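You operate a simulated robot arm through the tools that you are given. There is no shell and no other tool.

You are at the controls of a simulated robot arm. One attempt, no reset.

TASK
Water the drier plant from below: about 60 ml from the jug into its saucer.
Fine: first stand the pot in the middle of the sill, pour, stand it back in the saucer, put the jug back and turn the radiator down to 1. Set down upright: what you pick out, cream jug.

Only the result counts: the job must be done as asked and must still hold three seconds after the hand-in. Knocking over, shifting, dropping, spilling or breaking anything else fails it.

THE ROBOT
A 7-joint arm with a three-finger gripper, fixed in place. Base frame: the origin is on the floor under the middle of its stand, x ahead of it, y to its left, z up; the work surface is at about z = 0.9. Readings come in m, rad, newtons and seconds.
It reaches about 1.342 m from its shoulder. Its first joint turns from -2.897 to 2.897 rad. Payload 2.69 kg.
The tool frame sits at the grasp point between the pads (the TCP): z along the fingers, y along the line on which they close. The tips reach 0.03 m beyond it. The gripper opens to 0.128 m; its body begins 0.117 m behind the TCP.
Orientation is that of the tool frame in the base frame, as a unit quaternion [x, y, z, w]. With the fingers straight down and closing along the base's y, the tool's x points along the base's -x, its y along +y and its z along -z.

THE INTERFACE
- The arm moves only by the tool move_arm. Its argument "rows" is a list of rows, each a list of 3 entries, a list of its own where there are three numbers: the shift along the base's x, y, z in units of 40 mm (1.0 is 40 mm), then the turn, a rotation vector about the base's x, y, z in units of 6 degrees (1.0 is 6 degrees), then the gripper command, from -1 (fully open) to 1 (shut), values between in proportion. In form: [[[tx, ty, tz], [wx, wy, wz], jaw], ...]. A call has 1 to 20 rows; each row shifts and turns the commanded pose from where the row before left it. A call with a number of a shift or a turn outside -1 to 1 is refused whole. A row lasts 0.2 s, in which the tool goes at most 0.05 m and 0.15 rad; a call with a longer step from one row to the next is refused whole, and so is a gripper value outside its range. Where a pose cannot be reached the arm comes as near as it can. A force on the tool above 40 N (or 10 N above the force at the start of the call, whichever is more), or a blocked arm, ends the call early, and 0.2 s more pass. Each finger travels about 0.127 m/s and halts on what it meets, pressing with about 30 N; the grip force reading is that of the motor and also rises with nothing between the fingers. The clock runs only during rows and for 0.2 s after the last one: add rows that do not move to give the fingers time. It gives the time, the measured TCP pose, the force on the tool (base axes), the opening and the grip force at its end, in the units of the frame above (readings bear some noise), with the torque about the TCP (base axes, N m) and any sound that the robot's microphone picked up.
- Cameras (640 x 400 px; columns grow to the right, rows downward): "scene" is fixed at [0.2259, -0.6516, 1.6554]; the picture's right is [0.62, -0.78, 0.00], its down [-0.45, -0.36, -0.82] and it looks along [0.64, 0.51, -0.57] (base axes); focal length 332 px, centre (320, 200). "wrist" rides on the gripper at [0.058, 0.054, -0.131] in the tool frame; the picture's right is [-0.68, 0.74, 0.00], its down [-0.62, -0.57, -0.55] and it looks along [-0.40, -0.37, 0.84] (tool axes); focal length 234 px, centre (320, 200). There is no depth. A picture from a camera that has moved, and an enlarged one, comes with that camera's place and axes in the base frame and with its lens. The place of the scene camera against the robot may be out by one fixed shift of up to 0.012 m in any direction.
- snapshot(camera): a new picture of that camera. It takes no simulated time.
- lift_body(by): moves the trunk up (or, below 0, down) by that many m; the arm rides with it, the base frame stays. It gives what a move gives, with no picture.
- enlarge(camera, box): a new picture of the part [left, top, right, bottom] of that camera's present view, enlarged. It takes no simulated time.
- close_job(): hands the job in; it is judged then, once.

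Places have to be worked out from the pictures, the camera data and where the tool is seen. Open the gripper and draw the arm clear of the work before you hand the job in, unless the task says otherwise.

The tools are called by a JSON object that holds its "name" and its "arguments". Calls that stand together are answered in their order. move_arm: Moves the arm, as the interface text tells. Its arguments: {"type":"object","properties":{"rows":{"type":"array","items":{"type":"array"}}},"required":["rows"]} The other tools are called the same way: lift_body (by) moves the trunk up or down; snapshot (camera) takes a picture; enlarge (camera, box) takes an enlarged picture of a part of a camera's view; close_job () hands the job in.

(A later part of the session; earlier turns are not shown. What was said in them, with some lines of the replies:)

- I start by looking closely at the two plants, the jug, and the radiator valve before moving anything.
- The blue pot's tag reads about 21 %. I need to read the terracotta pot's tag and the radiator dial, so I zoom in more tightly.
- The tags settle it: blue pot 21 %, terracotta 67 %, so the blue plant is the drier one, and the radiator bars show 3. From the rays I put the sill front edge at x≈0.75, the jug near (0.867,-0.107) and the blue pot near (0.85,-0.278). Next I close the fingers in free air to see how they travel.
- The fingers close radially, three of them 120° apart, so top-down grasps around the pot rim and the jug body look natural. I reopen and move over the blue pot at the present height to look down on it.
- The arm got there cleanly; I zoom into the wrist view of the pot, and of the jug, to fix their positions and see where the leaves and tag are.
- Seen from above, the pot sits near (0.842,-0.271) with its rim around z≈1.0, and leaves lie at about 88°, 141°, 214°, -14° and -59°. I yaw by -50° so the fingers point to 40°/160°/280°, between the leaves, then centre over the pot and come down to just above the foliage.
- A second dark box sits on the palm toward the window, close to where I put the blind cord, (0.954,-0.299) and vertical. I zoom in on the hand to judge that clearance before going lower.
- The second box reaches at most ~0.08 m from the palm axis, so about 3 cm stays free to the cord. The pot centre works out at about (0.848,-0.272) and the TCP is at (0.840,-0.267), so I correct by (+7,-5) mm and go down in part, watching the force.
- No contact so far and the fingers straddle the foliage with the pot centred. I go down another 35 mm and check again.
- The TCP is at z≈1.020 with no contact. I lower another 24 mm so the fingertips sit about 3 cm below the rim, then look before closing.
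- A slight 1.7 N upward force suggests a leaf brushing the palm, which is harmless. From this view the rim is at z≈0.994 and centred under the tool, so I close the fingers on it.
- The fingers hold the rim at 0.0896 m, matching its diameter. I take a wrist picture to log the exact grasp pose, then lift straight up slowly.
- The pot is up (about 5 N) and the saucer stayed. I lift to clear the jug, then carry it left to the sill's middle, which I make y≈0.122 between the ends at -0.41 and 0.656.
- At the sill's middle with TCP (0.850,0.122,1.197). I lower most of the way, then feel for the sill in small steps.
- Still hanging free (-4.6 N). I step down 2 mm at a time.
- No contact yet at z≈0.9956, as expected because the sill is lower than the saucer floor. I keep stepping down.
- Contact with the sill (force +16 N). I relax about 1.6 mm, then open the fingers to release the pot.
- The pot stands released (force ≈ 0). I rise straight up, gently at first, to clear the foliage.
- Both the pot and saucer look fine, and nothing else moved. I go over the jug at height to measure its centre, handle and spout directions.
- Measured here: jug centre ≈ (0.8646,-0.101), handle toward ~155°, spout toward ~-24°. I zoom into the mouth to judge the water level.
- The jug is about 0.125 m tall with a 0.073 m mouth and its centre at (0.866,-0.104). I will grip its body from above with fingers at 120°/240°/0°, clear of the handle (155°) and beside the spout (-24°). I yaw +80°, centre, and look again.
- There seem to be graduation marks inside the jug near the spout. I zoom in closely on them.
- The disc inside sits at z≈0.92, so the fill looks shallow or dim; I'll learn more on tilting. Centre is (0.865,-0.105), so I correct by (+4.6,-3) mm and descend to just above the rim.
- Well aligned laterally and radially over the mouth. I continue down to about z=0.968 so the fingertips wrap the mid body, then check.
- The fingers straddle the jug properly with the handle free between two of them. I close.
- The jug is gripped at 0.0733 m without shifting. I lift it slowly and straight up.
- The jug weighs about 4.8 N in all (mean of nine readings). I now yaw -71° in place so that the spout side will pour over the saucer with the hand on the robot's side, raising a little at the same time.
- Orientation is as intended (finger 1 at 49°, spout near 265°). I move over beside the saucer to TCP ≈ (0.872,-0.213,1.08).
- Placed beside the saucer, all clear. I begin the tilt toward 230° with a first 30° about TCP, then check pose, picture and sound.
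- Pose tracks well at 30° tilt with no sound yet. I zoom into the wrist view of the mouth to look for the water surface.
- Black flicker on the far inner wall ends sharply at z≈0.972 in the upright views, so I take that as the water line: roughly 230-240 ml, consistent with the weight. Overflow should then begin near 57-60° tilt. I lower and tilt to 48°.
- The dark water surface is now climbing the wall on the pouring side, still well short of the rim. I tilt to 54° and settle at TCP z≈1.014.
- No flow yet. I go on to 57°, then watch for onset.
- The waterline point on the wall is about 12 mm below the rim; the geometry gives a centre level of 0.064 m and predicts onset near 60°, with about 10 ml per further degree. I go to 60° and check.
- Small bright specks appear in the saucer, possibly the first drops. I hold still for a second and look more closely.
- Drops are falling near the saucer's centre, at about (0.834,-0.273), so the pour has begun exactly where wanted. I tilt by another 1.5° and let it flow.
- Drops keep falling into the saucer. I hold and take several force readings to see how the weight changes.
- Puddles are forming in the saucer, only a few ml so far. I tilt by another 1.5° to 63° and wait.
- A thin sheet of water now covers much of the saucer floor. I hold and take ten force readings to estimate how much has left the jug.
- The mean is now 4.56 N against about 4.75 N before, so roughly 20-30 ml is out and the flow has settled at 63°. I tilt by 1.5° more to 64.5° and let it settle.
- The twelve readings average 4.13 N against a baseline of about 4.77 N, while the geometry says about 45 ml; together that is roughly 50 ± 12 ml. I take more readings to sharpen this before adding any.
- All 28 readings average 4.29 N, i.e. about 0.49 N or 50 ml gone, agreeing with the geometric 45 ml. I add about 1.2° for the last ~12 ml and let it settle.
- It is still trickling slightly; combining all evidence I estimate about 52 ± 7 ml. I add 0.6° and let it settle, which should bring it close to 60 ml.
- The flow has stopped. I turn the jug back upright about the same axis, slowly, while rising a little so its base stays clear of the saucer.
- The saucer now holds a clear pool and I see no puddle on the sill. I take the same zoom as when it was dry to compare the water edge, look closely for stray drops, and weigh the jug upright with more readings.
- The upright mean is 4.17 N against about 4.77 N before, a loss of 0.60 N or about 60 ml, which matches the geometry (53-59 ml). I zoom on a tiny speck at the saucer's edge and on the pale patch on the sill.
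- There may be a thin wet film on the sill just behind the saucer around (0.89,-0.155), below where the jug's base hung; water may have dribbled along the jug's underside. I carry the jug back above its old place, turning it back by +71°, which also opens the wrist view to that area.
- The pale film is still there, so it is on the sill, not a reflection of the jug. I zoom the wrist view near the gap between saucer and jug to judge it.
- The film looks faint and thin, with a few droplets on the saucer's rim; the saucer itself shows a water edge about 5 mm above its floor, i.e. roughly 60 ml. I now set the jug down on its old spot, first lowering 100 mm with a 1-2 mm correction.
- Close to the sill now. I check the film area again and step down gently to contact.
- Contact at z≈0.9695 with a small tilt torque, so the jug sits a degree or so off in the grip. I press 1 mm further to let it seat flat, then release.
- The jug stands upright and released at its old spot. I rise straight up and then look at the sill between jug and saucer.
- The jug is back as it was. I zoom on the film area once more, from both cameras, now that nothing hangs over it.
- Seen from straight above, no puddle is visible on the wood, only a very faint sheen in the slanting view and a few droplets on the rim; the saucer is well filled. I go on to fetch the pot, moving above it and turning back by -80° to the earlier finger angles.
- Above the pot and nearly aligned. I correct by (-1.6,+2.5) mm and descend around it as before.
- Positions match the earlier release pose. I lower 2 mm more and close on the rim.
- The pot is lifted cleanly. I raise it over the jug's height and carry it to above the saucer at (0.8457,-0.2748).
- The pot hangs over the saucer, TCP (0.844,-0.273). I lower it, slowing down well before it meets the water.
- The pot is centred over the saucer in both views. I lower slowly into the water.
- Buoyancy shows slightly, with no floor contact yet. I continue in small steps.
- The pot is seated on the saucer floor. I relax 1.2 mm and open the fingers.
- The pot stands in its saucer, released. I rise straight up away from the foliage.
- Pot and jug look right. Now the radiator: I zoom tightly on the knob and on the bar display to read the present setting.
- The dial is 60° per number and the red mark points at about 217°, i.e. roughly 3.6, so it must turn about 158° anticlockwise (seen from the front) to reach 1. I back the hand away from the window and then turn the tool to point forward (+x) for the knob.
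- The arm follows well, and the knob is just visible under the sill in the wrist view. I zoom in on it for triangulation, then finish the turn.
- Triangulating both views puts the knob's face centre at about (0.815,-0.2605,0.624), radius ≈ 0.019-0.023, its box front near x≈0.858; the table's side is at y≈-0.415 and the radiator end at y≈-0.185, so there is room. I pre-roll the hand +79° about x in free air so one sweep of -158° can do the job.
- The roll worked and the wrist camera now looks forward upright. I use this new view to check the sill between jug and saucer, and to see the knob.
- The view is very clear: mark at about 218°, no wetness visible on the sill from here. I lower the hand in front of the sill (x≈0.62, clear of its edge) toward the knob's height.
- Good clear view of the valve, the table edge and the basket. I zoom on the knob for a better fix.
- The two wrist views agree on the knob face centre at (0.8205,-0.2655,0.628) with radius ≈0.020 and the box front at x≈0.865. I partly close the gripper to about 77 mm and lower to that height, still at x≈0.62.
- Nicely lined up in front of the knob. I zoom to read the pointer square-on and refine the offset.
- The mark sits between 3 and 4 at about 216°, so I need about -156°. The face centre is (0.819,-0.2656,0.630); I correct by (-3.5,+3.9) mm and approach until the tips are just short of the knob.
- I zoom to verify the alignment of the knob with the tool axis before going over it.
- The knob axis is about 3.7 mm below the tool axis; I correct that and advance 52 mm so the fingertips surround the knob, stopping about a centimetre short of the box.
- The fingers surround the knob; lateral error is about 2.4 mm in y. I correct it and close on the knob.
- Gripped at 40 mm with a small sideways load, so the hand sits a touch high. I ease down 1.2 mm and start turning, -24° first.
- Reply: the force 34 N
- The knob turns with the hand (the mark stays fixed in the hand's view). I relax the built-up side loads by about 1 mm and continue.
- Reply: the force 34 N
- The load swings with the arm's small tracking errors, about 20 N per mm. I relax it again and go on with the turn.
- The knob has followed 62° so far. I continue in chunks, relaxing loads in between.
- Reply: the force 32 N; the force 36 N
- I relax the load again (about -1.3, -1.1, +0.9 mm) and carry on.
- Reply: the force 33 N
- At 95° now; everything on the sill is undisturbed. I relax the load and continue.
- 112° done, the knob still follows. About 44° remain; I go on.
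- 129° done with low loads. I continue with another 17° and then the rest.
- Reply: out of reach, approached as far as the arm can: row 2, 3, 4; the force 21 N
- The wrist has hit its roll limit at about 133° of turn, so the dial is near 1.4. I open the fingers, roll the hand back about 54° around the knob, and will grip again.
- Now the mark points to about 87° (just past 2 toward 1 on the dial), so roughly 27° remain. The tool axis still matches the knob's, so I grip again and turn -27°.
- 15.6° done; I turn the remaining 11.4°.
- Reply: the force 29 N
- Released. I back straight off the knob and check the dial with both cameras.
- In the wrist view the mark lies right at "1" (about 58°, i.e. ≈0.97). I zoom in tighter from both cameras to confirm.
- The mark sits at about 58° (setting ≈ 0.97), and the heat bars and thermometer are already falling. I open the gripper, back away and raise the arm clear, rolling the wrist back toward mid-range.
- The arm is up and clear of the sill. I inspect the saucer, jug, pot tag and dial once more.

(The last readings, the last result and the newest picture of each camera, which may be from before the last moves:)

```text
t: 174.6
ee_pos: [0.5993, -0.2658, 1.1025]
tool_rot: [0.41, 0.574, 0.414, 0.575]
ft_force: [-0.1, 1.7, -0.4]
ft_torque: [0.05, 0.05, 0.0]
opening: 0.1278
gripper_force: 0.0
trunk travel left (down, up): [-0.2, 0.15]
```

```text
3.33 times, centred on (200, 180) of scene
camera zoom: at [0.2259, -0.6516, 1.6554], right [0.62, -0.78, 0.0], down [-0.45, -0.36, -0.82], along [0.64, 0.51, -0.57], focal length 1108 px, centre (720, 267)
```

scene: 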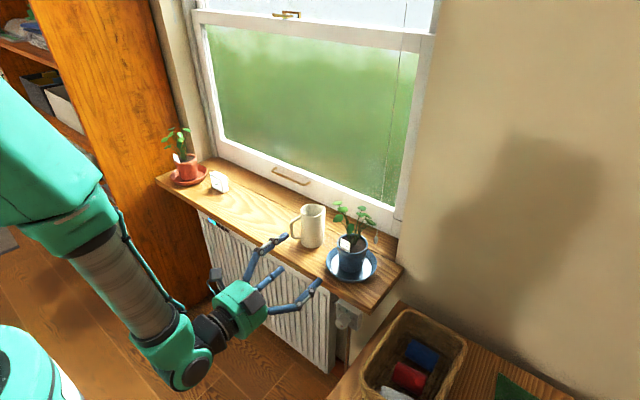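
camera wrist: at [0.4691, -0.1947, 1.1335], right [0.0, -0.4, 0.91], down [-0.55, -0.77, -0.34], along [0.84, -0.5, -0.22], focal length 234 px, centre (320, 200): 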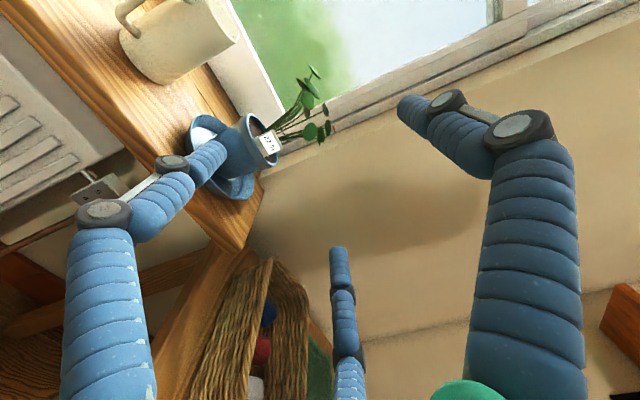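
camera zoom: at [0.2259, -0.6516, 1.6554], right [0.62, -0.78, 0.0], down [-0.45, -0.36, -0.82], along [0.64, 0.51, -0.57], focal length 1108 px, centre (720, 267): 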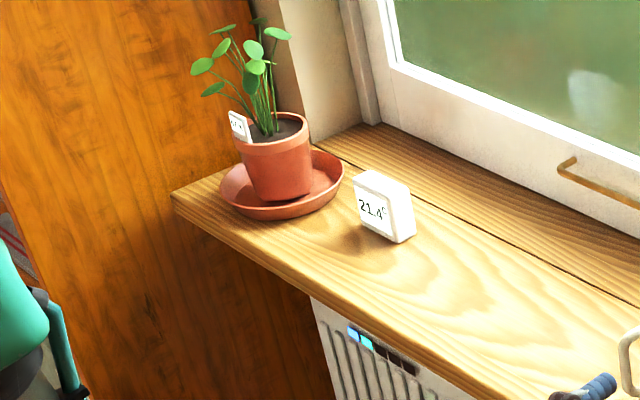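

The tag has already risen to 22 %, the jug and pot stand upright in their places, and the dial is on 1. I draw the arm a little further back before handing in.

{"name": "move_arm", "arguments": {"rows": [[[-0.5, 0.2, 0.3], [0, 0, 0], -1], [[-0.7, 0.2, 0.3], [0, 0, 0], -1], [[-0.7, 0.2, 0.3], [0, 0, 0], -1], [[-0.5, 0.2, 0.3], [0, 0, 0], -1], [[0, 0, 0], [0, 0, 0], -1], [[0, 0, 0], [0, 0, 0], -1]]}}

{"name": "snapshot", "arguments": {"camera": "scene"}}

```text
t: 176.0
ee_pos: [0.5006, -0.233, 1.1491]
tool_rot: [0.411, 0.574, 0.414, 0.575]
ft_force: [-0.3, -0.5, -0.3]
ft_torque: [-0.02, 0.01, -0.05]
opening: 0.1279
gripper_force: 0.1
trunk travel left (down, up): [-0.2, 0.15]
```

```text
taken
```

scene: 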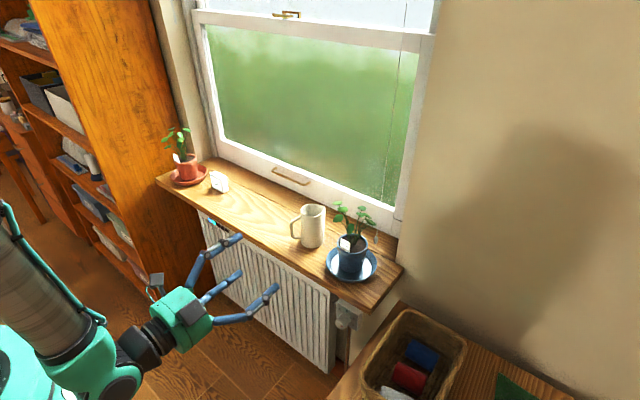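

The gripper is open and the arm is well clear. The pot is in its watered saucer, the jug is back upright on its spot and the radiator is at 1, so I hand the job in.

{"name": "close_job", "arguments": {}}

```text
The job is handed in.
```

The drier plant (the blue pot, tag at 21 %) has been watered from below. I can't rule out a small spill on the sill.

- **Watering:** The jug lost about 0.60 N of weight, which is roughly 60 ml. That figure is uncertain by about 13 ml because the force readings are noisy. The water level I could see in the saucer fits that amount, and the plant's tag had risen to 22 % by the end.
- **Pot:** I stood it in the middle of the sill while pouring. It is now back upright in its saucer.
- **Jug:** It is upright on its original spot.
- **Radiator:** The dial was at about 3.6 and now points at about 0.97. The heat bars and thermometer were falling afterwards.
- **Possible spill:** A few droplets are on the saucer's rim. In one slanted view I also saw a faint film on the sill just behind the saucer, which may be water that ran along the underside of the jug. It was not visible from directly above or from the front. If it is water, I'd guess only a few millilitres, and I did not wipe it.

I saw nothing else shifted or knocked over. The arm is drawn back with the gripper open.
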